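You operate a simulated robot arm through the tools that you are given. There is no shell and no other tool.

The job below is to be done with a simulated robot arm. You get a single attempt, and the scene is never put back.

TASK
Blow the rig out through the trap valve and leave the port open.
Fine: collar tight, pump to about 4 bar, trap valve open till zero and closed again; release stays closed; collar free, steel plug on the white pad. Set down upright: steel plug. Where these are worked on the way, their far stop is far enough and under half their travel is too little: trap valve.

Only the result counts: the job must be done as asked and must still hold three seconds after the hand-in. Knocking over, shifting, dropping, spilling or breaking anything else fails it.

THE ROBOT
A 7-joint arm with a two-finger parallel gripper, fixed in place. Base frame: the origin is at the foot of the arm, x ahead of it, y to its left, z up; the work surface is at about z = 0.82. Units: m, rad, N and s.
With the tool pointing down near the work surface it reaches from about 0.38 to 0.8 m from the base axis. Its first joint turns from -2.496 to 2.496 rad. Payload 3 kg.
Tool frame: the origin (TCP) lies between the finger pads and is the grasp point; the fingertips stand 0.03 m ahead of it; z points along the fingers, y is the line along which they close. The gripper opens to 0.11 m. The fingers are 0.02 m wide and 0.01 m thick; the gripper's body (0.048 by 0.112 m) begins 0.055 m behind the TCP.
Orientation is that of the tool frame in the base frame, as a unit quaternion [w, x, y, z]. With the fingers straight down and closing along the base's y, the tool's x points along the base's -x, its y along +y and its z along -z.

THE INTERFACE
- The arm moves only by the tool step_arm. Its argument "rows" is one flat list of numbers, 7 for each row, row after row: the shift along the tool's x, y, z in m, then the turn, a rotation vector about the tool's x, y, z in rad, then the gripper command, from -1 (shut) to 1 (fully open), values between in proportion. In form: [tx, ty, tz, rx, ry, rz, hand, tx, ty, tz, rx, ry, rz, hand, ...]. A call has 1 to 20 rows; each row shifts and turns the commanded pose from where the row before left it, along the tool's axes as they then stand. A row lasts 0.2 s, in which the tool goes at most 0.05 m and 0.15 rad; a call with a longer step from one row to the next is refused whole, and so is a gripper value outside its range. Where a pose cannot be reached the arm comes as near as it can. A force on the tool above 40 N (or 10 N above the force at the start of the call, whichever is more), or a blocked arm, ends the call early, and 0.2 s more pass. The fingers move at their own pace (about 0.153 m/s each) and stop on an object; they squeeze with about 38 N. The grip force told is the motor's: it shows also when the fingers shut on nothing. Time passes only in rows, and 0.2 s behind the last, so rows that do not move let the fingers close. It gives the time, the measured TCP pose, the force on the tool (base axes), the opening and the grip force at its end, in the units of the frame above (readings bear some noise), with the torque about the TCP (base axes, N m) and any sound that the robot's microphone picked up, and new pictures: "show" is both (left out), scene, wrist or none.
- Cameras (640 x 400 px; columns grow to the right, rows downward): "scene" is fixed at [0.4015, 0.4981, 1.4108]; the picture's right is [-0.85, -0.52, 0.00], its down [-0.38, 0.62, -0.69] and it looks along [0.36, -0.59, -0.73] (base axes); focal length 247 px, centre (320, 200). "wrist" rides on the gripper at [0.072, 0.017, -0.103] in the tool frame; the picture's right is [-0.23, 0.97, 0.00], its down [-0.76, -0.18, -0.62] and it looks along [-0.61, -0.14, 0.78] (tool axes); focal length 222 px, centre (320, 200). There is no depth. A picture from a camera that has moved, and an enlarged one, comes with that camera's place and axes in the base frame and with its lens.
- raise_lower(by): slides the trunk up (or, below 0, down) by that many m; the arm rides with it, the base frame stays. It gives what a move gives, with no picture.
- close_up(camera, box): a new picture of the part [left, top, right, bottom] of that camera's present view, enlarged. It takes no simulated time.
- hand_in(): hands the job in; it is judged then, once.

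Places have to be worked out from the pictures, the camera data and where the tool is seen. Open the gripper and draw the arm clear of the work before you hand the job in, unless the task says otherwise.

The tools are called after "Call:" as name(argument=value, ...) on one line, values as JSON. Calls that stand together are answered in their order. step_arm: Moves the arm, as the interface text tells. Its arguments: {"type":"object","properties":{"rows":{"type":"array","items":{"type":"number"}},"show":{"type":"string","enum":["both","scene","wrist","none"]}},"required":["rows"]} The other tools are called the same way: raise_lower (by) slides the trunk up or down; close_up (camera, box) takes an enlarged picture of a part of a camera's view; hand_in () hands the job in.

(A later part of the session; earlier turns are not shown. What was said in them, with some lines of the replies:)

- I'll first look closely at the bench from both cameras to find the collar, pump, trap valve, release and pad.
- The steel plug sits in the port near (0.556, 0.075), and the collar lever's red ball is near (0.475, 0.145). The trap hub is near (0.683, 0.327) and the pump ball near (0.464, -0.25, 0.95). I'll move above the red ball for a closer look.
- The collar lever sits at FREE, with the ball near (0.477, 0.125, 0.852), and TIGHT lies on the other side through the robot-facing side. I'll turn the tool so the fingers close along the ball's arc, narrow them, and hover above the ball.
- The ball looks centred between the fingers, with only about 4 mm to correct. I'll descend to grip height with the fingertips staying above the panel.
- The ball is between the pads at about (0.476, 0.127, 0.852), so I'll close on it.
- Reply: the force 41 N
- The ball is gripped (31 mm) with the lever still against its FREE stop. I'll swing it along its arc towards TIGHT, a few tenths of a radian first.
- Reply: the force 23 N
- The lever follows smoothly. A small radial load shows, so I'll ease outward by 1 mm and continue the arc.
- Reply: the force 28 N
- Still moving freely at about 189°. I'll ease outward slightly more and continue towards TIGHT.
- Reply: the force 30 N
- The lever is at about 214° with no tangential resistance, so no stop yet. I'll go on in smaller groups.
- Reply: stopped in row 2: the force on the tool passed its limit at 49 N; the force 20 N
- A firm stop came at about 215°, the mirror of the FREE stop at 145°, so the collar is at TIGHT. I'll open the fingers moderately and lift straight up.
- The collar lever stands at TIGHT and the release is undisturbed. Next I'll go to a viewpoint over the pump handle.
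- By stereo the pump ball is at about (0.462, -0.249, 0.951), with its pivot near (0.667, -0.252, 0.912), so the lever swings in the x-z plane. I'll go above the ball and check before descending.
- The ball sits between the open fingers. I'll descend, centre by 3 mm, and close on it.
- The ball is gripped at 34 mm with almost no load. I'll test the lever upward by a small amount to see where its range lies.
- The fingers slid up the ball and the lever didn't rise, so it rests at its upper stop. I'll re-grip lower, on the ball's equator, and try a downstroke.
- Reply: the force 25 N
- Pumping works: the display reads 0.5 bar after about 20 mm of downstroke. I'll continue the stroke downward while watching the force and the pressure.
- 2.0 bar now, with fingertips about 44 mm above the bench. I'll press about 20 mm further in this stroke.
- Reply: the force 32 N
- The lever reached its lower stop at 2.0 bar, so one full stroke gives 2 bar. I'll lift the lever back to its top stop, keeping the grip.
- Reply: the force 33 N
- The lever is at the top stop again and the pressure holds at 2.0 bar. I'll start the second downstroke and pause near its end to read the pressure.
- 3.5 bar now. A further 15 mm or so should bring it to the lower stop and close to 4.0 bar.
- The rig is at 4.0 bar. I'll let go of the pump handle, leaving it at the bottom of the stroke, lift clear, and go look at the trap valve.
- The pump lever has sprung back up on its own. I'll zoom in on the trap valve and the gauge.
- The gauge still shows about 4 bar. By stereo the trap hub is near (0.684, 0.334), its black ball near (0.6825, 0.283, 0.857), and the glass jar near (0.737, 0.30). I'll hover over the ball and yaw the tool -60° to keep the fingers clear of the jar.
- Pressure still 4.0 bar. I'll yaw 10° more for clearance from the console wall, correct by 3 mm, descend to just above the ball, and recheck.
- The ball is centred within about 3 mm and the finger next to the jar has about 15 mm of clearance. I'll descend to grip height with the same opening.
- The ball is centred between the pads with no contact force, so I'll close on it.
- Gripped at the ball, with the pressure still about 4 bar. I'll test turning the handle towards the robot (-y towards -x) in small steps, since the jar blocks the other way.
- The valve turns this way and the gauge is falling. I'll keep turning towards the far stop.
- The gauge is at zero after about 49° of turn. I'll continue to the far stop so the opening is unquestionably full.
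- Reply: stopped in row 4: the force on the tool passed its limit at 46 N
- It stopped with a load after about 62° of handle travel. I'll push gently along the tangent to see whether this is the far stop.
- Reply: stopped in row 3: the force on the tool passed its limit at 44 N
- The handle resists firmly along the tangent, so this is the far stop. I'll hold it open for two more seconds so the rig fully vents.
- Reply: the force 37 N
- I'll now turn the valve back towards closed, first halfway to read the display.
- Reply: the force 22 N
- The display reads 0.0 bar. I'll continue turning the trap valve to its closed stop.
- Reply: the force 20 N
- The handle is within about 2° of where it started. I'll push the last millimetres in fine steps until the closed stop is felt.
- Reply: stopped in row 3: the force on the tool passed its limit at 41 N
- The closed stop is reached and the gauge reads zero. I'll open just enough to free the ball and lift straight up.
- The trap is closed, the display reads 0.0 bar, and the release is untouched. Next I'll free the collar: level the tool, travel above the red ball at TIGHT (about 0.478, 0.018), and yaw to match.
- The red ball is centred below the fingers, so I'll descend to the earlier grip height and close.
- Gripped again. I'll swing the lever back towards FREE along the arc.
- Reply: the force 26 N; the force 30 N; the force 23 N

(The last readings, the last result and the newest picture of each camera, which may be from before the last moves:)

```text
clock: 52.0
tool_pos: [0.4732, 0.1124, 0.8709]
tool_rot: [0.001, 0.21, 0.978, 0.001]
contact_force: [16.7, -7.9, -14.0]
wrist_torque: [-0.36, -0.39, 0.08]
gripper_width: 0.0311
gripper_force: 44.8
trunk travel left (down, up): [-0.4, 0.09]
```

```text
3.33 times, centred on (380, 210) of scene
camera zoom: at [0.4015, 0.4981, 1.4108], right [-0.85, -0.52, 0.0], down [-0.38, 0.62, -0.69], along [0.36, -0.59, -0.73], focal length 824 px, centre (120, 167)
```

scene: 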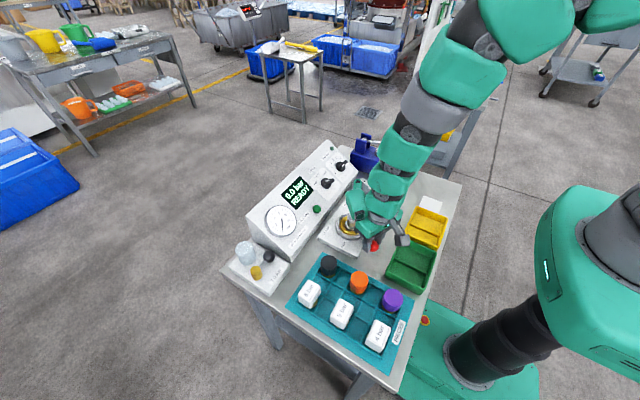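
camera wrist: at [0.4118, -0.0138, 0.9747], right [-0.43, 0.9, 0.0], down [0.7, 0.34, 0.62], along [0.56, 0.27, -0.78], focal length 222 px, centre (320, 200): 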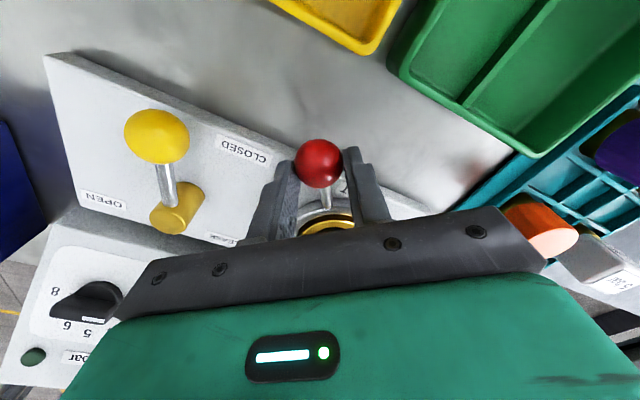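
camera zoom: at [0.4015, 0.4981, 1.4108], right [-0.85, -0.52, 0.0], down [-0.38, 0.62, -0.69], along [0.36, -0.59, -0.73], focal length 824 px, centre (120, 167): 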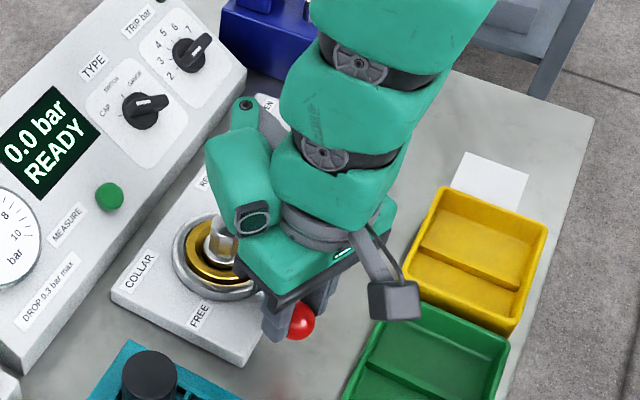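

About 9° remains to the FREE stop. I'll finish in finer steps until it is felt.

Call:
step_arm(rows=[-0.0014, 0.0072, 0.0003, 0, 0, 0.075, -1, -0.0004, 0.0048, 0, 0, 0, 0.05, -1, -0.0004, 0.0038, 0, 0, 0, 0.04, -1, -0.0002, 0.002, 0, 0, 0, 0.02, -1, -0.0002, 0.002, 0, 0, 0, 0.0, -1], show="wrist")

```text
clock: 52.8
tool_pos: [0.4793, 0.1236, 0.872]
tool_rot: [-0.001, 0.286, 0.958, 0.0]
contact_force: [-5.0, -19.6, 0.5]
wrist_torque: [-0.53, 0.23, 0.08]
gripper_width: 0.0315
gripper_force: 44.8
trunk travel left (down, up): [-0.4, 0.09]
stopped in row 4: the force on the tool passed its limit at 44 N (the readings are from after the stop); the commanded pose is now the measured one
camera wrist: at [0.4276, 0.1779, 0.9757], right [0.72, 0.69, 0.0], down [0.54, -0.57, 0.62], along [0.43, -0.45, -0.78], focal length 222 px, centre (320, 200)
```

wrist: 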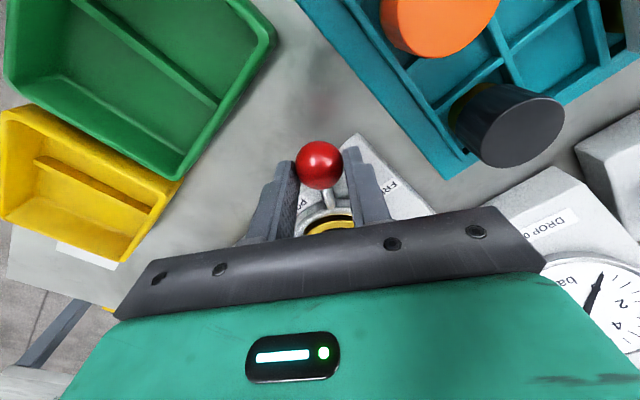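

The collar lever is back at its FREE stop (about 147°). I'll release, lift, and look at the plug from close above.

Call:
step_arm(rows=[0, 0, 0, 0, 0, 0, 0.0, 0, 0, 0, 0, 0, 0, 0.0, 0, 0, -0.02, 0, 0, 0, 0.0, 0, 0, -0.04, 0, 0, 0, 0.0, 0, 0, -0.045, 0, 0, 0, 0.0, 0, 0, -0.045, 0, 0, 0, 0.0])

Call:
close_up(camera="scene", box=[310, 170, 410, 270])

Call:
close_up(camera="wrist", box=[240, 80, 440, 220])

```text
clock: 54.2
tool_pos: [0.4788, 0.1246, 1.0241]
tool_rot: [-0.001, 0.286, 0.958, -0.001]
contact_force: [0.1, -0.7, -0.5]
wrist_torque: [-0.02, 0.03, 0.0]
gripper_width: 0.0552
gripper_force: 0.0
trunk travel left (down, up): [-0.4, 0.09]
camera wrist: at [0.4279, 0.1779, 1.129], right [0.72, 0.69, 0.0], down [0.54, -0.57, 0.62], along [0.43, -0.45, -0.78], focal length 222 px, centre (320, 200)
```

scene: 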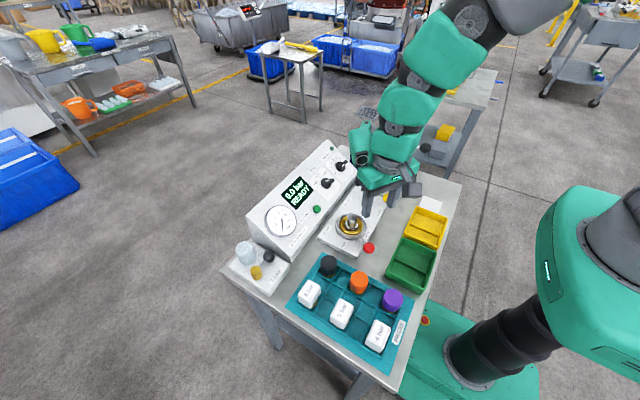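
wrist: 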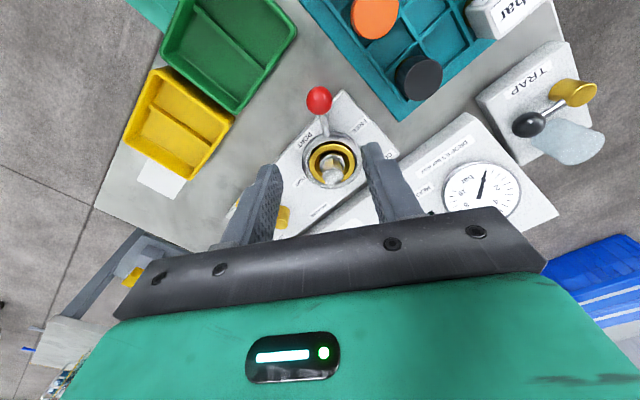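

```text
4.00 times, centred on (360, 220) of scene
camera zoom: at [0.4015, 0.4981, 1.4108], right [-0.85, -0.52, 0.0], down [-0.38, 0.62, -0.69], along [0.36, -0.59, -0.73], focal length 989 px, centre (160, 120)
```

zoom: 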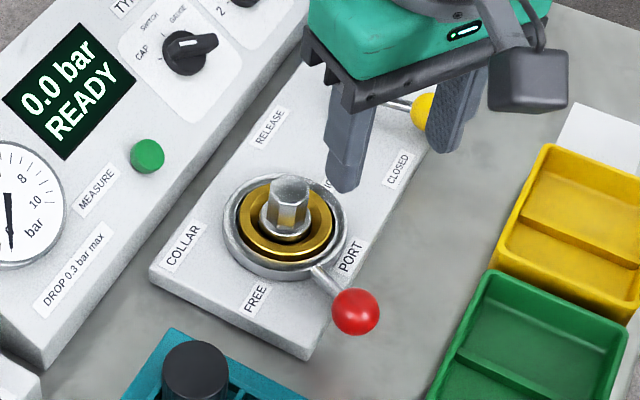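

```text
2.86 times, centred on (340, 150) of wrist
camera zoom: at [0.4279, 0.1779, 1.129], right [0.72, 0.69, 0.0], down [0.54, -0.57, 0.62], along [0.43, -0.45, -0.78], focal length 635 px, centre (263, 343)
```

zoom: 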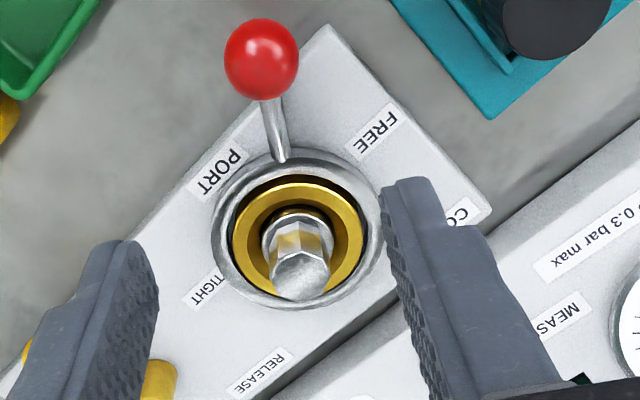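

The plug's hex head stands about 3 cm above its flange at roughly (0.556, 0.072), with its top near z 0.874. I'll zoom in to find how the flats are oriented before choosing the grip yaw.

Call:
close_up(camera="scene", box=[335, 205, 365, 235])

Call:
close_up(camera="wrist", box=[305, 130, 365, 190])

```text
13.33 times, centred on (350, 220) of scene
camera zoom: at [0.4015, 0.4981, 1.4108], right [-0.85, -0.52, 0.0], down [-0.38, 0.62, -0.69], along [0.36, -0.59, -0.73], focal length 3297 px, centre (-80, -67)
```

zoom: 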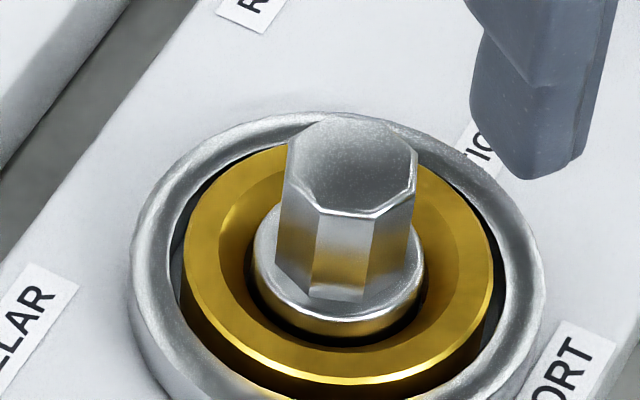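

```text
6.67 times, centred on (335, 160) of wrist
camera zoom: at [0.4279, 0.1779, 1.129], right [0.72, 0.69, 0.0], down [0.54, -0.57, 0.62], along [0.43, -0.45, -0.78], focal length 1481 px, centre (220, 467)
```

zoom: 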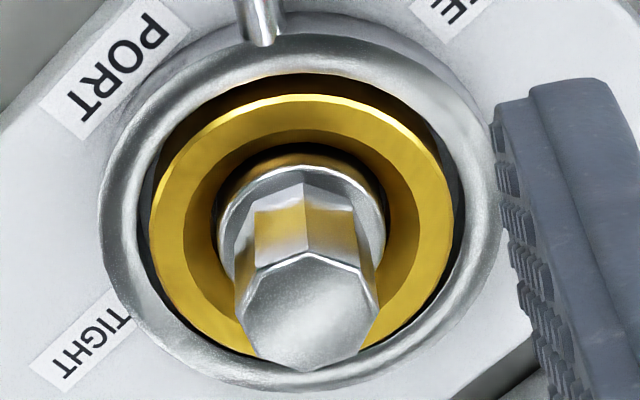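

The hex flats suggest gripping at a yaw of about -20°, with the plug centre near (0.555, 0.0735). I'll rotate, move above it, and check.

Call:
step_arm(rows=[0, 0, 0, 0, 0, -0.1326, 0, 0, 0, 0, 0, 0, -0.1326, 0, 0, 0, 0, 0, 0, -0.1326, 0, 0, 0, 0, 0, 0, -0.1326, 0, 0, 0, 0, 0, 0, -0.1326, 0, 0, 0, 0, 0, 0, -0.1326, 0, 0, 0, 0, 0, 0, -0.1326, 0, -0.018, -0.0247, 0, 0, 0, 0, 0, -0.018, -0.0247, 0, 0, 0, 0, 0, -0.018, -0.0247, 0, 0, 0, 0, 0, 0, 0, 0.032, 0, 0, 0, 0, 0, 0, 0.032, 0, 0, 0, 0, 0, 0, 0, 0, 0, 0, 0])

Call:
close_up(camera="scene", box=[310, 170, 410, 250])

Call:
close_up(camera="wrist", box=[260, 70, 380, 190])

```text
clock: 57.0
tool_pos: [0.5577, 0.0733, 0.957]
tool_rot: [0.0, -0.173, 0.985, 0.0]
contact_force: [0.6, 0.7, 0.5]
wrist_torque: [-0.05, 0.01, 0.02]
gripper_width: 0.055
gripper_force: 0.0
trunk travel left (down, up): [-0.4, 0.09]
camera wrist: at [0.4834, 0.0657, 1.0616], right [-0.12, 0.99, 0.0], down [0.78, 0.09, 0.62], along [0.62, 0.07, -0.78], focal length 222 px, centre (320, 200)
```

scene: 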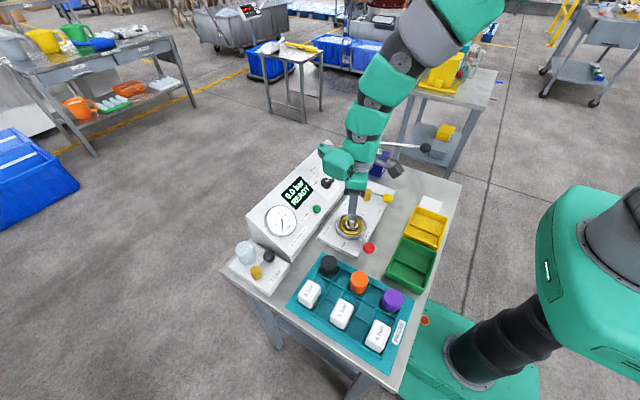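
wrist: 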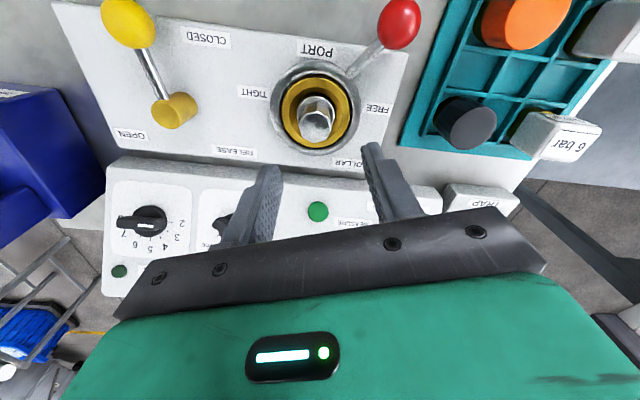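

```text
5.00 times, centred on (360, 210) of scene
camera zoom: at [0.4015, 0.4981, 1.4108], right [-0.85, -0.52, 0.0], down [-0.38, 0.62, -0.69], along [0.36, -0.59, -0.73], focal length 1236 px, centre (120, 150)
```

zoom: 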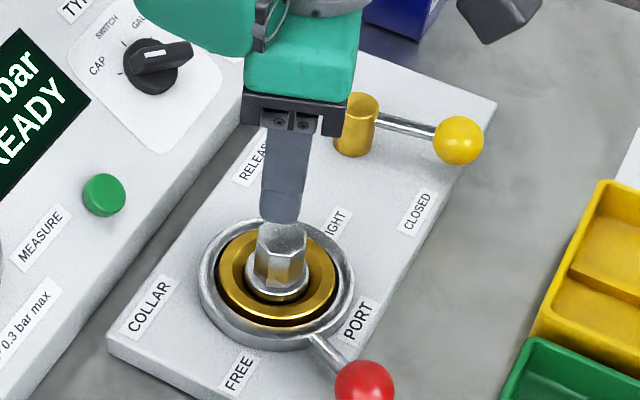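

```text
3.33 times, centred on (320, 130) of wrist
camera zoom: at [0.4834, 0.0657, 1.0616], right [-0.12, 0.99, 0.0], down [0.78, 0.09, 0.62], along [0.62, 0.07, -0.78], focal length 740 px, centre (320, 433)
```

zoom: 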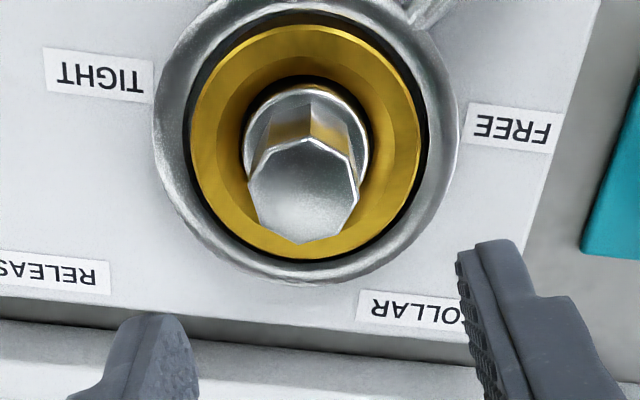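

Call:
close_up(camera="wrist", box=[295, 90, 340, 150])

```text
6.67 times, centred on (318, 120) of wrist
camera zoom: at [0.4834, 0.0657, 1.0616], right [-0.12, 0.99, 0.0], down [0.78, 0.09, 0.62], along [0.62, 0.07, -0.78], focal length 1481 px, centre (337, 733)
```

zoom: 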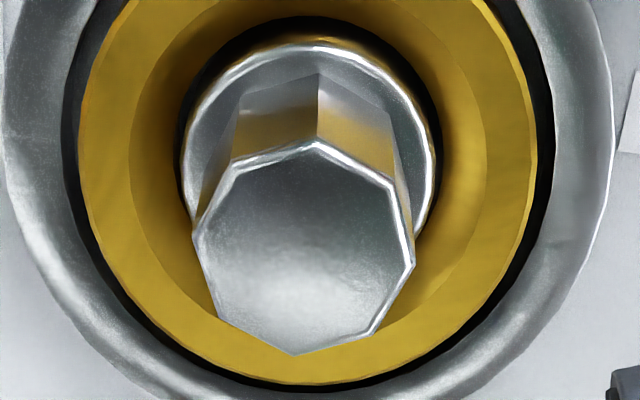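

The head is an octagon about 26 mm across the flats, and my yaw lines up with one pair within about 3°. I'll shift 3 mm towards its centre and descend around it, tips staying above the flange.

Call:
step_arm(rows=[0.003, -0.0005, 0.015, 0, 0, -0.04, 0, 0, 0, 0.02, 0, 0, 0, 0, 0, 0, 0.02, 0, 0, 0, 0, 0, 0, 0.02, 0, 0, 0, 0, 0, 0, 0, 0, 0, 0, 0])

Call:
close_up(camera="scene", box=[310, 170, 410, 250])

Call:
close_up(camera="wrist", box=[240, 90, 400, 220])

```text
clock: 58.2
tool_pos: [0.554, 0.0728, 0.8833]
tool_rot: [-0.001, -0.194, 0.981, 0.0]
contact_force: [-0.6, 0.1, -0.2]
wrist_torque: [0.02, 0.01, 0.02]
gripper_width: 0.0552
gripper_force: 0.0
trunk travel left (down, up): [-0.4, 0.09]
camera wrist: at [0.4795, 0.0606, 0.9886], right [-0.16, 0.99, 0.0], down [0.77, 0.12, 0.62], along [0.61, 0.1, -0.78], focal length 222 px, centre (320, 200)
```

scene: 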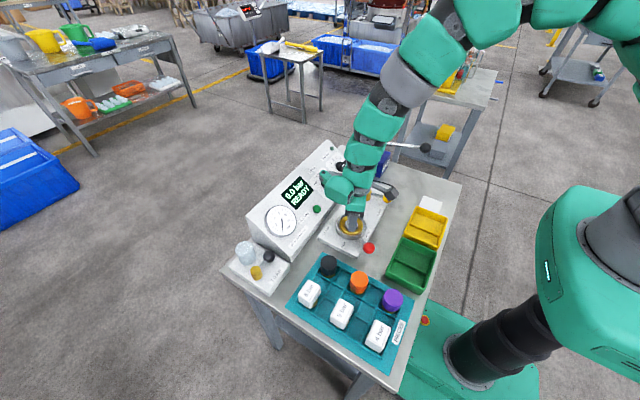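
wrist: 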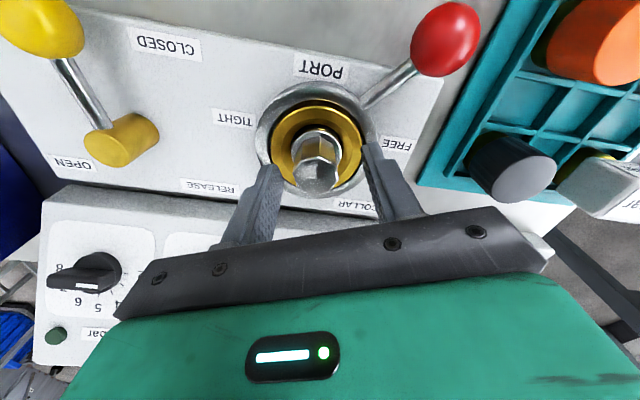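

```text
5.00 times, centred on (360, 210) of scene
camera zoom: at [0.4015, 0.4981, 1.4108], right [-0.85, -0.52, 0.0], down [-0.38, 0.62, -0.69], along [0.36, -0.59, -0.73], focal length 1236 px, centre (120, 150)
```

zoom: 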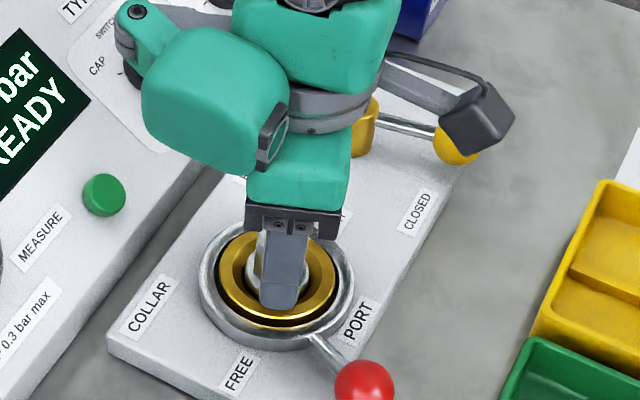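

```text
3.08 times, centred on (320, 155) of wrist
camera zoom: at [0.4795, 0.0606, 0.9886], right [-0.16, 0.99, 0.0], down [0.77, 0.12, 0.62], along [0.61, 0.1, -0.78], focal length 684 px, centre (320, 338)
```

zoom: 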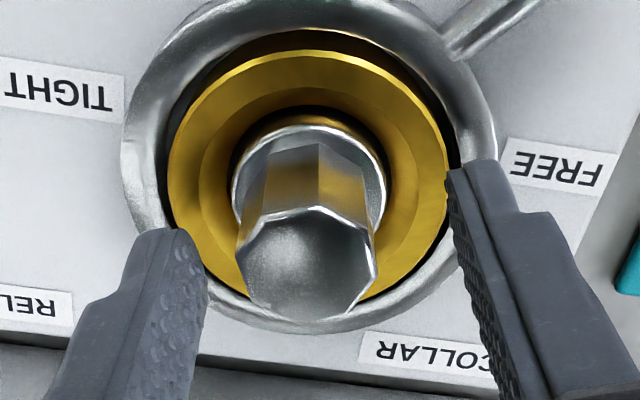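

The fingers straddle the head with no contact. I'll centre by 1.5 mm and close on the flats.

Call:
step_arm(rows=[0, -0.0015, 0.001, 0, 0, 0, 0, 0, 0, 0, 0, 0, 0, -0.4, 0, 0, 0, 0, 0, 0, -1, 0, 0, 0, 0, 0, 0, -1], show="wrist")

```text
clock: 59.2
tool_pos: [0.5537, 0.0711, 0.884]
tool_rot: [-0.001, -0.194, 0.981, 0.0]
contact_force: [1.0, -2.9, 0.4]
wrist_torque: [-0.13, -0.04, 0.0]
gripper_width: 0.0268
gripper_force: 38.2
trunk travel left (down, up): [-0.4, 0.09]
camera wrist: at [0.4799, 0.0594, 0.9871], right [-0.16, 0.99, 0.0], down [0.77, 0.12, 0.62], along [0.61, 0.1, -0.78], focal length 222 px, centre (320, 200)
```

wrist: 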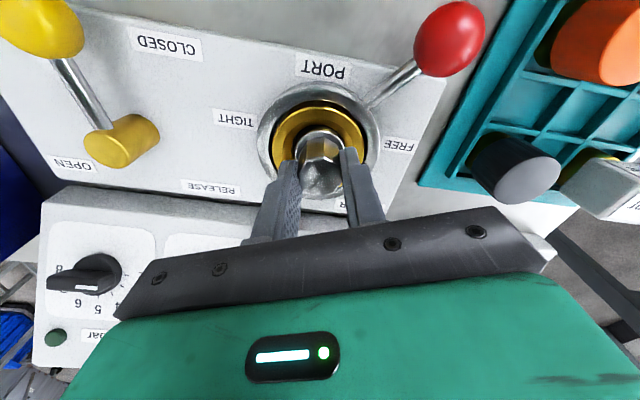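

Firm grip at 26.8 mm with almost no side load. I'll lift straight up.

Call:
step_arm(rows=[0, 0, -0.005, 0, 0, 0, -1, 0, 0, -0.01, 0, 0, 0, -1, 0, 0, -0.015, 0, 0, 0, -1, 0, 0, -0.02, 0, 0, 0, -1, 0, 0, -0.025, 0, 0, 0, -1, 0, 0, -0.025, 0, 0, 0, -1, 0, 0, 0, 0, 0, 0, -1])

Call:
close_up(camera="scene", box=[310, 150, 410, 250])

Call:
close_up(camera="wrist", box=[220, 70, 420, 220])

```text
clock: 60.8
tool_pos: [0.5552, 0.0699, 0.9817]
tool_rot: [-0.001, -0.193, 0.981, 0.001]
contact_force: [0.0, 0.3, -1.3]
wrist_torque: [0.02, -0.02, -0.03]
gripper_width: 0.0269
gripper_force: 38.0
trunk travel left (down, up): [-0.4, 0.09]
camera wrist: at [0.4821, 0.0576, 1.086], right [-0.16, 0.99, 0.0], down [0.77, 0.12, 0.62], along [0.61, 0.1, -0.78], focal length 222 px, centre (320, 200)
```

scene: 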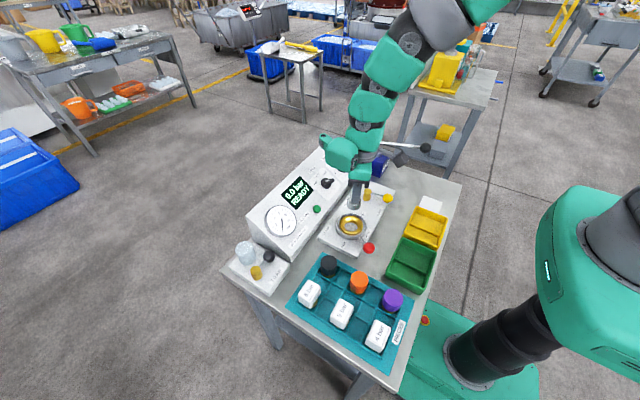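
wrist: 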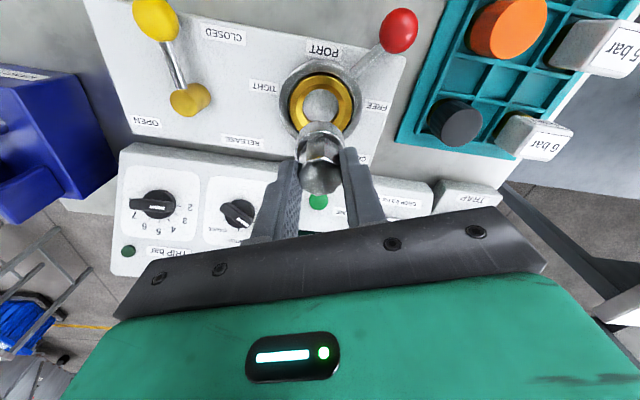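

```text
4.00 times, centred on (360, 200) of scene
camera zoom: at [0.4015, 0.4981, 1.4108], right [-0.85, -0.52, 0.0], down [-0.38, 0.62, -0.69], along [0.36, -0.59, -0.73], focal length 989 px, centre (160, 200)
```

zoom: 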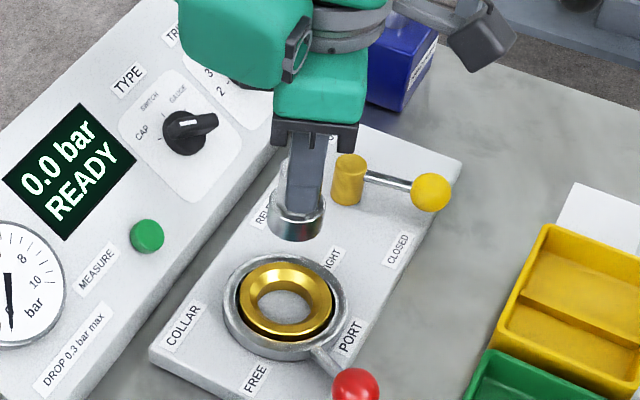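

```text
2.67 times, centred on (320, 145) of wrist
camera zoom: at [0.4821, 0.0576, 1.086], right [-0.16, 0.99, 0.0], down [0.77, 0.12, 0.62], along [0.61, 0.1, -0.78], focal length 592 px, centre (320, 347)
```

zoom: 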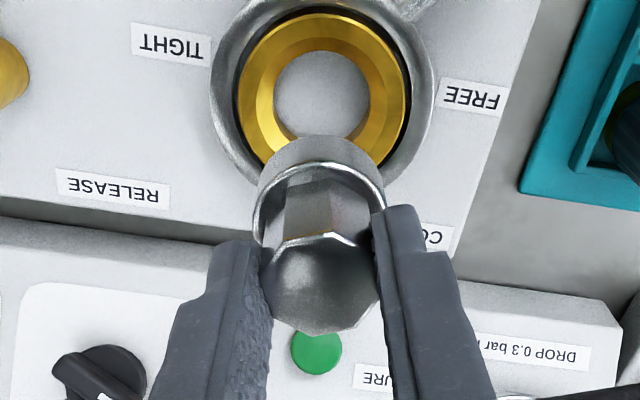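

The plug is out cleanly; it has a flat cylindrical base about 5 cm below the TCP. I'll raise it a little, carry it over the bins to above the white pad, and yaw away from the pump handle.

Call:
step_arm(rows=[0, 0, -0.02, 0, 0, 0, -1, 0, 0, -0.02, 0, 0, 0, -1, 0.0311, -0.0173, 0, 0, 0, 0, -1, 0.0311, -0.0173, 0, 0, 0, 0, -1, 0.0311, -0.0173, 0, 0, 0, 0, -1, 0.0311, -0.0173, 0, 0, 0, 0, -1, 0.0311, -0.0173, 0, 0, 0, 0, -1, 0.0311, -0.0173, 0, 0, 0, 0, -1, 0.0311, -0.0173, 0, 0, 0, 0, -1, 0.0311, -0.0173, 0, 0, 0, 0, -1, 0, 0, 0, 0, 0, 0.129, -1, 0, 0, 0, 0, 0, 0.129, -1, 0, 0, 0, 0, 0, 0.129, -1, 0, 0, 0, 0, 0, 0.129, -1, 0, 0, 0, 0, 0, 0.129, -1, 0, 0, 0, 0, 0, 0.129, -1, 0, 0, 0, 0, 0, 0, -1])

Call:
close_up(camera="scene", box=[360, 100, 500, 240])

Call:
close_up(camera="wrist", box=[200, 0, 440, 220])

```text
clock: 64.4
tool_pos: [0.3741, -0.15, 1.0199]
tool_rot: [0.0, 0.192, 0.981, 0.0]
contact_force: [0.7, -0.1, -0.8]
wrist_torque: [-0.02, 0.04, 0.0]
gripper_width: 0.027
gripper_force: 38.4
trunk travel left (down, up): [-0.4, 0.09]
camera wrist: at [0.3149, -0.1074, 1.1252], right [0.58, 0.82, 0.0], down [0.64, -0.45, 0.62], along [0.51, -0.36, -0.78], focal length 222 px, centre (320, 200)
```

scene: 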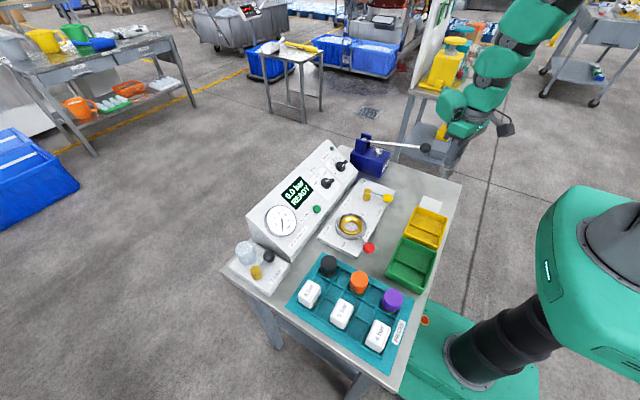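
wrist: 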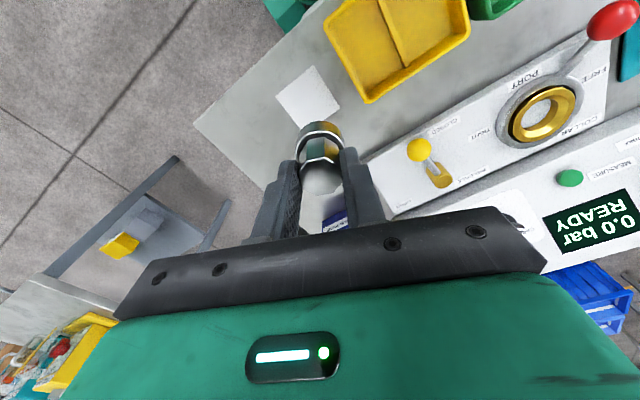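

```text
2.86 times, centred on (430, 170) of scene
camera zoom: at [0.4015, 0.4981, 1.4108], right [-0.85, -0.52, 0.0], down [-0.38, 0.62, -0.69], along [0.36, -0.59, -0.73], focal length 706 px, centre (6, 286)
```

zoom: 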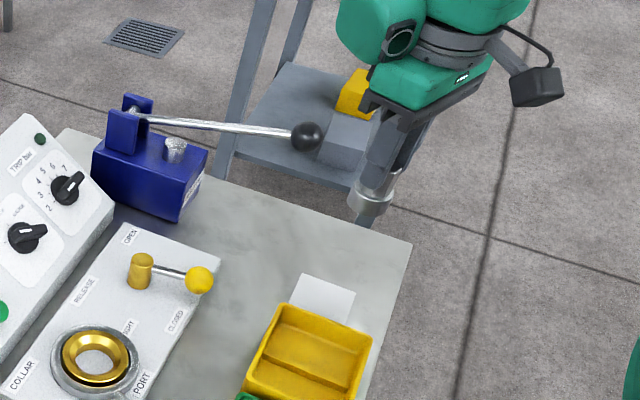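

```text
1.82 times, centred on (320, 110) of wrist
camera zoom: at [0.3149, -0.1074, 1.1252], right [0.58, 0.82, 0.0], down [0.64, -0.45, 0.62], along [0.51, -0.36, -0.78], focal length 404 px, centre (320, 364)
```

zoom: 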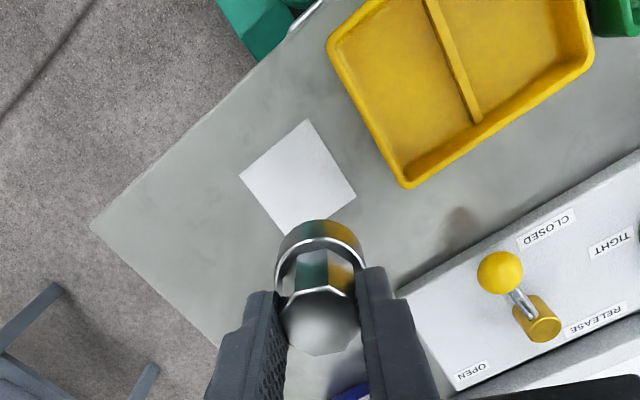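

The three camera views of the pad agree best with the bench at z ≈ 0.806, which puts the pad centre near (0.375, -0.167). I'll shift there, descend to leave a few centimetres of clearance, and check against the pad.

Call:
step_arm(rows=[-0.0037, -0.0077, 0.01, 0, 0, 0, -1, -0.0036, -0.0077, 0.02, 0, 0, 0, -1, 0, 0, 0.03, 0, 0, 0, -1, 0, 0, 0.03, 0, 0, 0, -1, 0, 0, 0.02, 0, 0, 0, -1, 0, 0, 0, 0, 0, 0, -1])

Call:
close_up(camera="scene", box=[390, 140, 490, 240])

Call:
close_up(camera="wrist", box=[200, 40, 440, 220])

```text
clock: 65.8
tool_pos: [0.3757, -0.1677, 0.9103]
tool_rot: [0.0, 0.193, 0.981, -0.001]
contact_force: [-0.5, 0.3, -1.2]
wrist_torque: [0.02, 0.0, 0.01]
gripper_width: 0.0269
gripper_force: 38.1
trunk travel left (down, up): [-0.4, 0.09]
camera wrist: at [0.3152, -0.1248, 1.0146], right [0.58, 0.82, 0.0], down [0.64, -0.45, 0.62], along [0.51, -0.36, -0.78], focal length 222 px, centre (320, 200)
```

scene: 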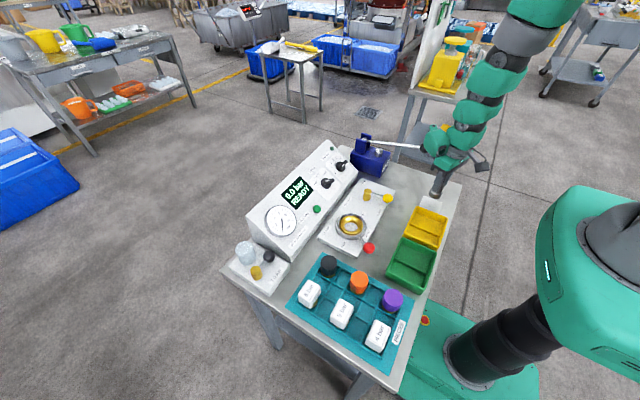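
wrist: 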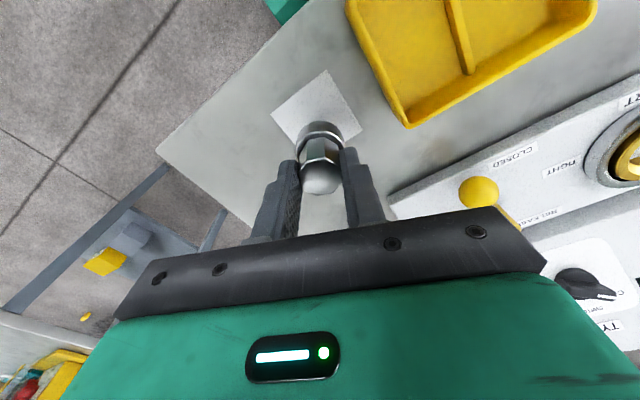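

```text
4.00 times, centred on (440, 190) of scene
camera zoom: at [0.4015, 0.4981, 1.4108], right [-0.85, -0.52, 0.0], down [-0.38, 0.62, -0.69], along [0.36, -0.59, -0.73], focal length 989 px, centre (-160, 240)
```

zoom: 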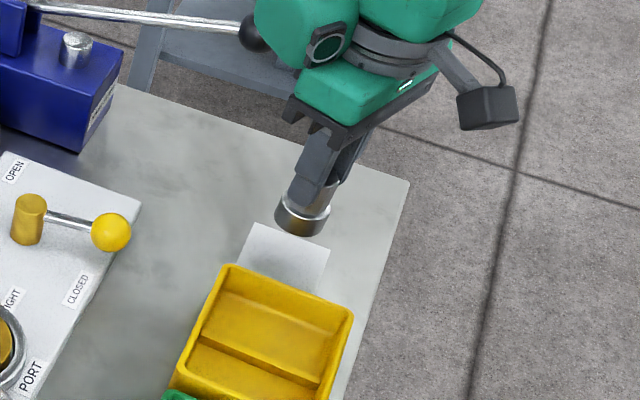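

```text
2.22 times, centred on (320, 130) of wrist
camera zoom: at [0.3152, -0.1248, 1.0146], right [0.58, 0.82, 0.0], down [0.64, -0.45, 0.62], along [0.51, -0.36, -0.78], focal length 494 px, centre (320, 356)
```

zoom: 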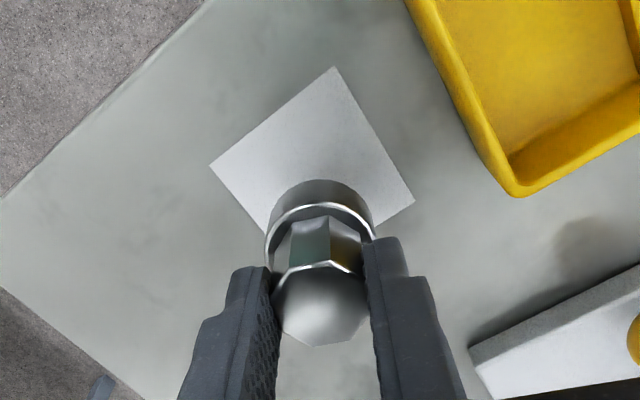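

The pad centre works out to about (0.373, -0.168) and the plug is almost directly over it. I'll shift 2 mm and lower carefully towards contact.

Call:
step_arm(rows=[0.0019, -0.0008, 0.01, 0, 0, 0, -1, 0, 0, 0.01, 0, 0, 0, -1, 0, 0, 0.005, 0, 0, 0, -1, 0, 0, 0, 0, 0, 0, -1], show="none")

Call:
close_up(camera="scene", box=[400, 160, 480, 240])

Call:
close_up(camera="wrist", box=[240, 60, 400, 200])

```text
clock: 66.8
tool_pos: [0.3751, -0.1682, 0.8868]
tool_rot: [0.0, 0.192, 0.981, 0.001]
contact_force: [0.4, 0.8, -1.0]
wrist_torque: [0.01, 0.03, -0.02]
gripper_width: 0.0269
gripper_force: 38.1
trunk travel left (down, up): [-0.4, 0.09]
```

```text
5.00 times, centred on (440, 200) of scene
camera zoom: at [0.4015, 0.4981, 1.4108], right [-0.85, -0.52, 0.0], down [-0.38, 0.62, -0.69], along [0.36, -0.59, -0.73], focal length 1236 px, centre (-280, 200)
```

zoom: 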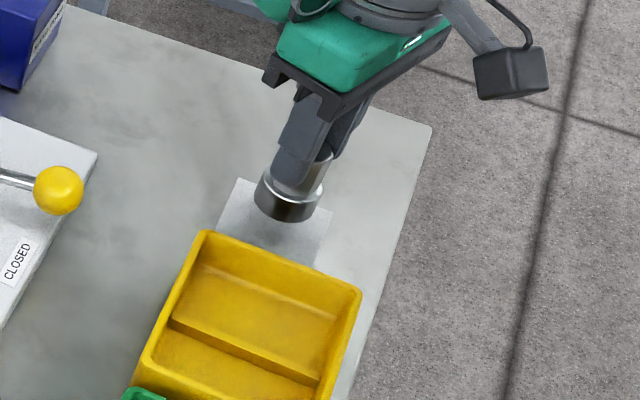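

```text
2.86 times, centred on (320, 130) of wrist
camera zoom: at [0.3134, -0.1251, 0.9904], right [0.58, 0.82, 0.0], down [0.64, -0.45, 0.62], along [0.51, -0.36, -0.78], focal length 635 px, centre (320, 400)
```

zoom: 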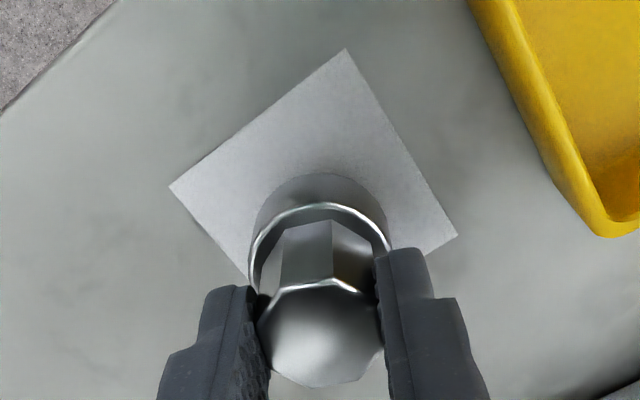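

Still no contact at TCP z 0.887, and the plug sits well within the pad outline. I'll lower in small steps.

Call:
step_arm(rows=[0, 0, 0.004, 0, 0, 0, -1, 0, 0, 0.004, 0, 0, 0, -1, 0, 0, 0.003, 0, 0, 0, -1], show="none")

```text
clock: 67.6
tool_pos: [0.3748, -0.169, 0.8761]
tool_rot: [0.0, 0.191, 0.982, 0.001]
contact_force: [0.4, 0.7, -1.2]
wrist_torque: [0.03, 0.04, 0.03]
gripper_width: 0.0268
gripper_force: 37.7
trunk travel left (down, up): [-0.4, 0.09]
```

Call:
step_arm(rows=[0, 0, 0.003, 0, 0, 0, -1, 0, 0, 0.002, 0, 0, 0, -1], show="wrist")

Call:
close_up(camera="scene", box=[400, 160, 480, 240])

```text
clock: 68.2
tool_pos: [0.3748, -0.1684, 0.87]
tool_rot: [-0.002, 0.192, 0.981, 0.001]
contact_force: [0.6, -0.8, -2.2]
wrist_torque: [0.01, 0.02, -0.02]
gripper_width: 0.027
gripper_force: 37.8
trunk travel left (down, up): [-0.4, 0.09]
camera wrist: at [0.3134, -0.1248, 0.9746], right [0.58, 0.82, 0.0], down [0.64, -0.45, 0.62], along [0.51, -0.36, -0.78], focal length 222 px, centre (320, 200)
```

wrist: 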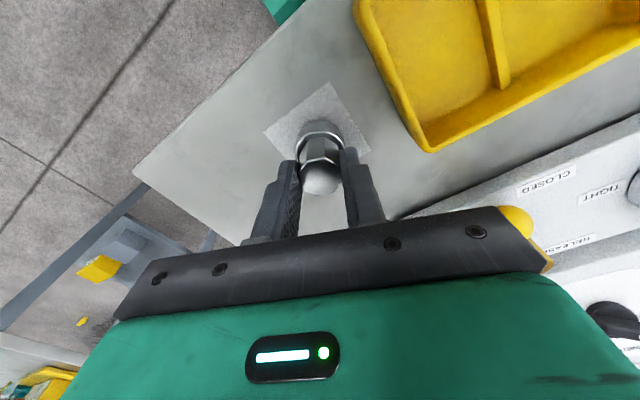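

```text
5.00 times, centred on (440, 200) of scene
camera zoom: at [0.4015, 0.4981, 1.4108], right [-0.85, -0.52, 0.0], down [-0.38, 0.62, -0.69], along [0.36, -0.59, -0.73], focal length 1236 px, centre (-280, 200)
```

zoom: 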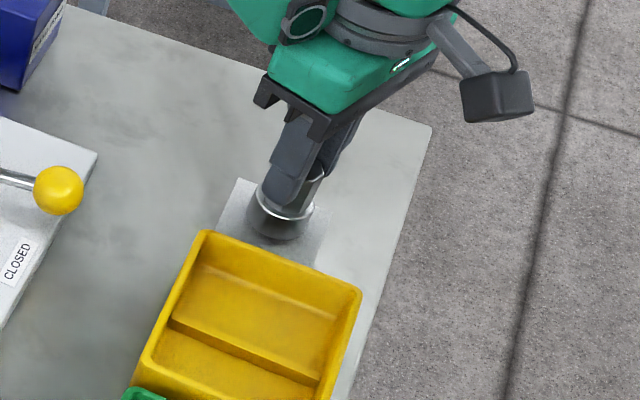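

Close to the pad now with no contact reading yet. I'll continue with 2 mm steps.

Call:
step_arm(rows=[0, 0, 0.002, 0, 0, 0, -1, 0, 0, 0.002, 0, 0, 0, -1], show="none")

```text
clock: 68.8
tool_pos: [0.3747, -0.1664, 0.8665]
tool_rot: [-0.001, 0.192, 0.981, 0.0]
contact_force: [0.2, 0.3, -0.8]
wrist_torque: [0.02, 0.01, -0.02]
gripper_width: 0.0271
gripper_force: 38.4
trunk travel left (down, up): [-0.4, 0.09]
```

Call:
step_arm(rows=[0, 0, 0.002, 0, 0, 0, -1, 0, 0, 0.0015, 0, 0, 0, -1], show="none")

Call:
close_up(camera="scene", box=[415, 180, 465, 230])

```text
clock: 69.4
tool_pos: [0.3742, -0.1672, 0.8619]
tool_rot: [-0.001, 0.191, 0.982, 0.0]
contact_force: [-0.1, -0.3, 2.0]
wrist_torque: [-0.05, 0.04, -0.01]
gripper_width: 0.0268
gripper_force: 37.7
trunk travel left (down, up): [-0.4, 0.09]
```

```text
8.00 times, centred on (440, 205) of scene
camera zoom: at [0.4015, 0.4981, 1.4108], right [-0.85, -0.52, 0.0], down [-0.38, 0.62, -0.69], along [0.36, -0.59, -0.73], focal length 1978 px, centre (-640, 160)
```

zoom: 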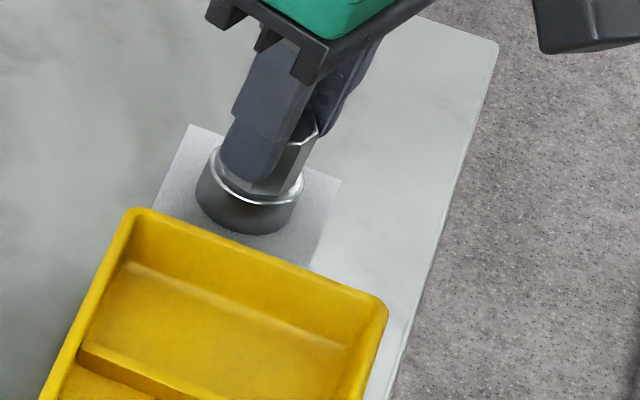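

A slight upward force (+2 N) suggests first contact. One more fine step to confirm.

Call:
step_arm(rows=[0, 0, 0.0015, 0, 0, 0, -1, 0, 0, 0, 0, 0, 0, -1], show="none")

```text
clock: 70.0
tool_pos: [0.3739, -0.1663, 0.8633]
tool_rot: [0.0, 0.191, 0.982, 0.0]
contact_force: [2.1, -1.4, 24.8]
wrist_torque: [-0.13, -0.12, 0.0]
gripper_width: 0.0272
gripper_force: 38.5
trunk travel left (down, up): [-0.4, 0.09]
```

The plug rests on the pad (25 N). I'll ease off 1 mm and then open the fingers gradually.

Call:
step_arm(rows=[0, 0, -0.001, 0, 0, 0, -1, 0, 0, 0, 0, 0, 0, -0.45, 0, 0, 0, 0, 0, 0, -0.3, 0, 0, 0, 0, 0, 0, -0.1, 0, 0, 0, 0, 0, 0, 0.0, 0, 0, 0, 0, 0, 0, 0.0])

Call:
close_up(camera="scene", box=[400, 160, 480, 240])

Call:
close_up(camera="wrist", box=[240, 60, 400, 200])

```text
clock: 71.4
tool_pos: [0.3752, -0.1674, 0.862]
tool_rot: [-0.001, 0.193, 0.981, 0.0]
contact_force: [-0.7, 0.4, -0.3]
wrist_torque: [0.0, 0.0, -0.06]
gripper_width: 0.0551
gripper_force: 0.1
trunk travel left (down, up): [-0.4, 0.09]
camera wrist: at [0.3136, -0.1238, 0.9669], right [0.58, 0.82, 0.0], down [0.64, -0.45, 0.62], along [0.51, -0.36, -0.78], focal length 222 px, centre (320, 200)
```

scene: 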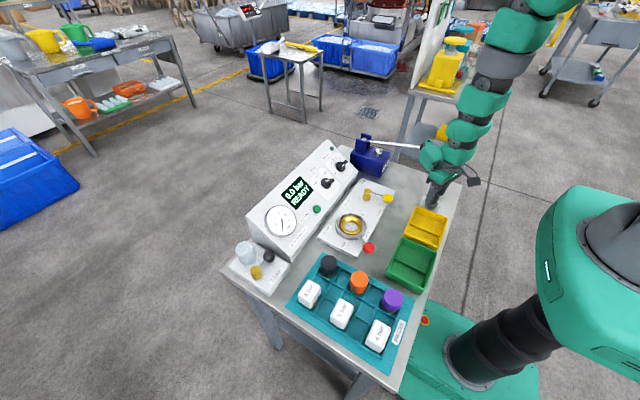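
wrist: 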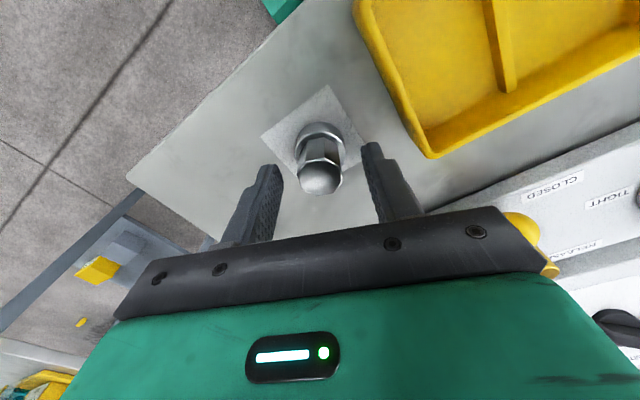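

```text
5.00 times, centred on (440, 200) of scene
camera zoom: at [0.4015, 0.4981, 1.4108], right [-0.85, -0.52, 0.0], down [-0.38, 0.62, -0.69], along [0.36, -0.59, -0.73], focal length 1236 px, centre (-280, 200)
```

zoom: 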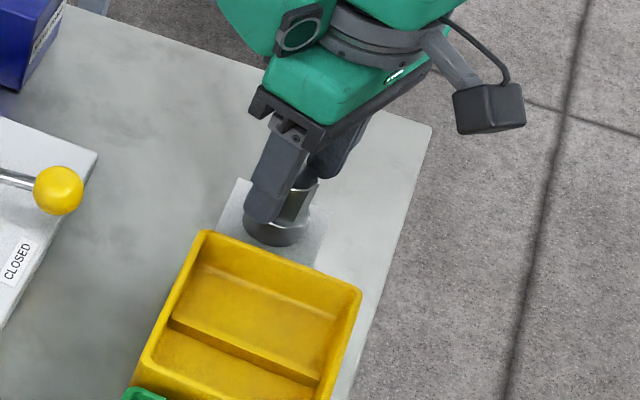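

```text
2.86 times, centred on (320, 130) of wrist
camera zoom: at [0.3136, -0.1238, 0.9669], right [0.58, 0.82, 0.0], down [0.64, -0.45, 0.62], along [0.51, -0.36, -0.78], focal length 635 px, centre (320, 400)
```

zoom: 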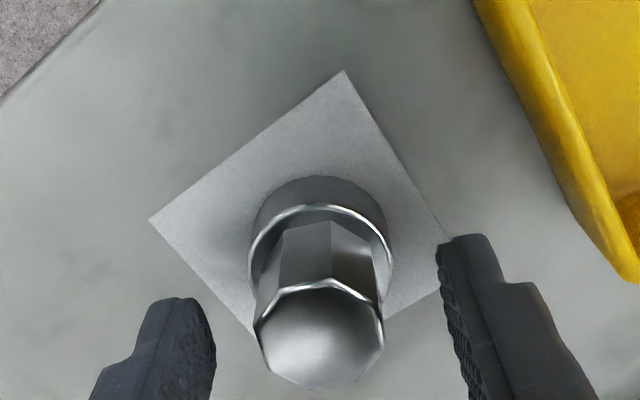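

The plug stands upright on the pad with the fingers clear. I'll lift straight up and draw the arm away, then inspect the whole bench.

Call:
step_arm(rows=[0, 0, -0.02, 0, 0, 0, 0, 0, 0, -0.03, 0, 0, 0, 0, 0, 0, -0.045, 0, 0, 0, 0, 0, 0, -0.045, 0, 0, 0, 0, 0, 0, -0.045, 0, 0, 0, 0, 0, 0, -0.045, 0, 0, 0, 0, 0, 0, -0.04, 0, 0, 0, 0.5, 0, 0, 0, 0, 0, 0, 1, 0, 0, 0, 0, 0, 0, 1])

Call:
close_up(camera="scene", box=[220, 120, 480, 300])

Call:
close_up(camera="scene", box=[380, 150, 480, 240])

```text
clock: 73.4
tool_pos: [0.3758, -0.169, 1.1313]
tool_rot: [-0.001, 0.191, 0.982, 0.0]
contact_force: [-0.4, 0.2, 0.1]
wrist_torque: [-0.01, 0.0, 0.03]
gripper_width: 0.1099
gripper_force: 0.0
trunk travel left (down, up): [-0.4, 0.09]
camera wrist: at [0.3145, -0.1249, 1.2357], right [0.58, 0.82, 0.0], down [0.64, -0.45, 0.62], along [0.51, -0.36, -0.78], focal length 222 px, centre (320, 200)
```

scene: 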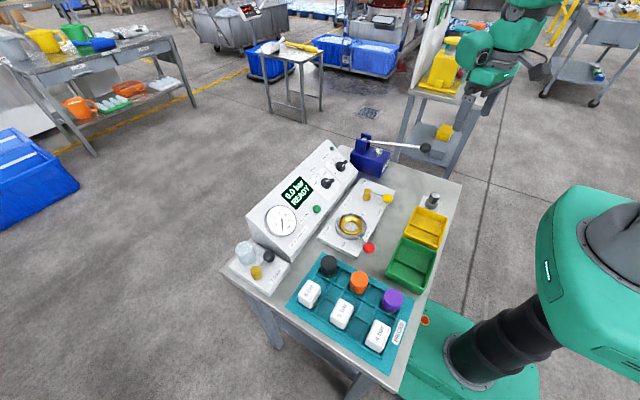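
wrist: 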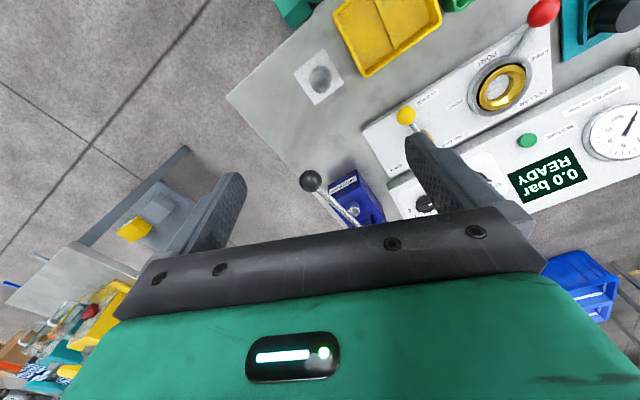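

```text
2.22 times, centred on (350, 210) of scene
camera zoom: at [0.4015, 0.4981, 1.4108], right [-0.85, -0.52, 0.0], down [-0.38, 0.62, -0.69], along [0.36, -0.59, -0.73], focal length 549 px, centre (253, 178)
```

zoom: 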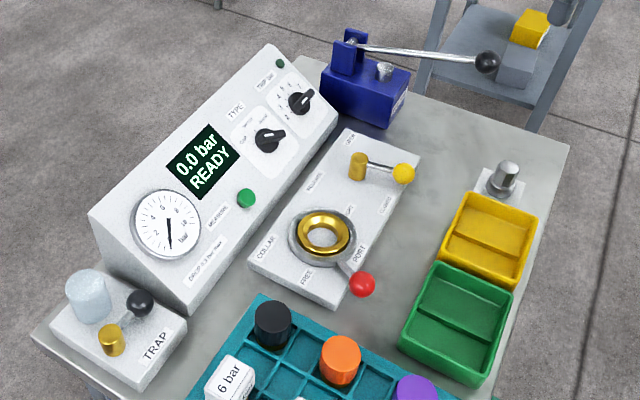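

```text
4.44 times, centred on (430, 195) of scene
camera zoom: at [0.4015, 0.4981, 1.4108], right [-0.85, -0.52, 0.0], down [-0.38, 0.62, -0.69], along [0.36, -0.59, -0.73], focal length 1099 px, centre (-169, 222)
```

zoom: 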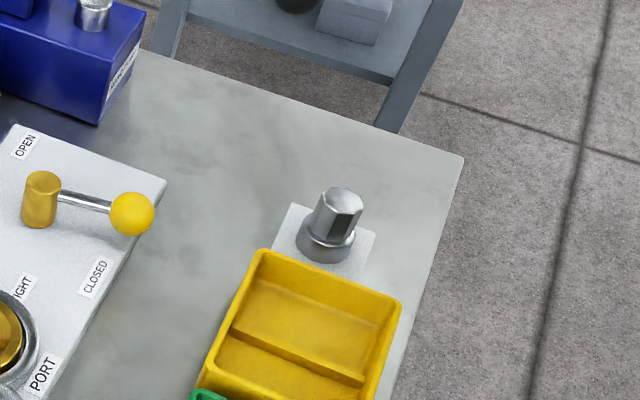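

All looks as required. One more zoom from above to confirm the plug is fully on the pad and the trap valve, collar and release are in their proper states.

Call:
close_up(camera="wrist", box=[280, 30, 360, 120])

Call:
close_up(camera="scene", box=[225, 190, 405, 300])

```text
4.44 times, centred on (320, 75) of wrist
camera zoom: at [0.3145, -0.1249, 1.2357], right [0.58, 0.82, 0.0], down [0.64, -0.45, 0.62], along [0.51, -0.36, -0.78], focal length 987 px, centre (320, 756)
```

zoom: 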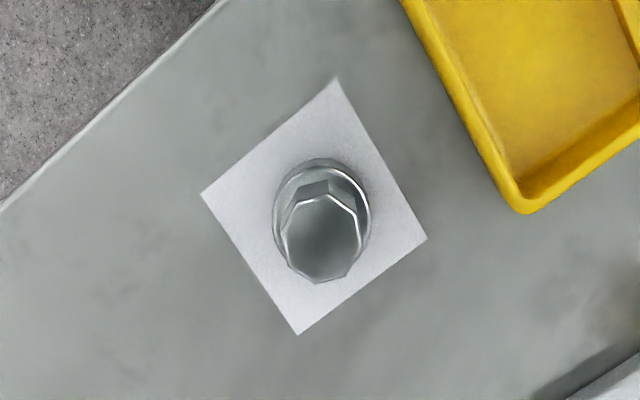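

```text
3.56 times, centred on (315, 245) of scene
camera zoom: at [0.4015, 0.4981, 1.4108], right [-0.85, -0.52, 0.0], down [-0.38, 0.62, -0.69], along [0.36, -0.59, -0.73], focal length 879 px, centre (338, 40)
```

zoom: 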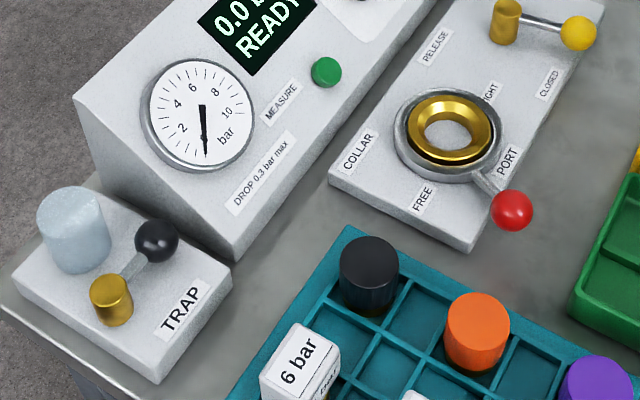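

The plug stands upright in the middle of the pad. The port is open, the collar is at FREE, the release and trap are closed, the display reads 0.0 bar, and the gripper is open and clear, so I'm handing in.

Call:
hand_in()

```text
The job is handed in.
```

The rig has been blown out through the trap valve and the port left open; I handed the job in, but no verdict came back.

- **Collar tight:** I turned the collar lever from FREE to its stop at TIGHT before pumping.
- **Pump:** two full strokes brought the display to 4.0 bar. It held there until I opened the trap, and the pump lever sprang back up by itself when I let go.
- **Trap valve:** I opened it to its far stop (about 60° of turn). I held it until the display read 0.0 bar, then turned it back to its closed stop.
- **Release:** I did not touch it; it is still at CLOSED.
- **Collar free and plug out:** the collar lever is back at its FREE stop. The steel plug stands upright near the middle of the white pad.

In the last pictures the display read 0.0 bar READY, nothing else on the bench appeared to have moved, and the arm was raised clear with the gripper open.
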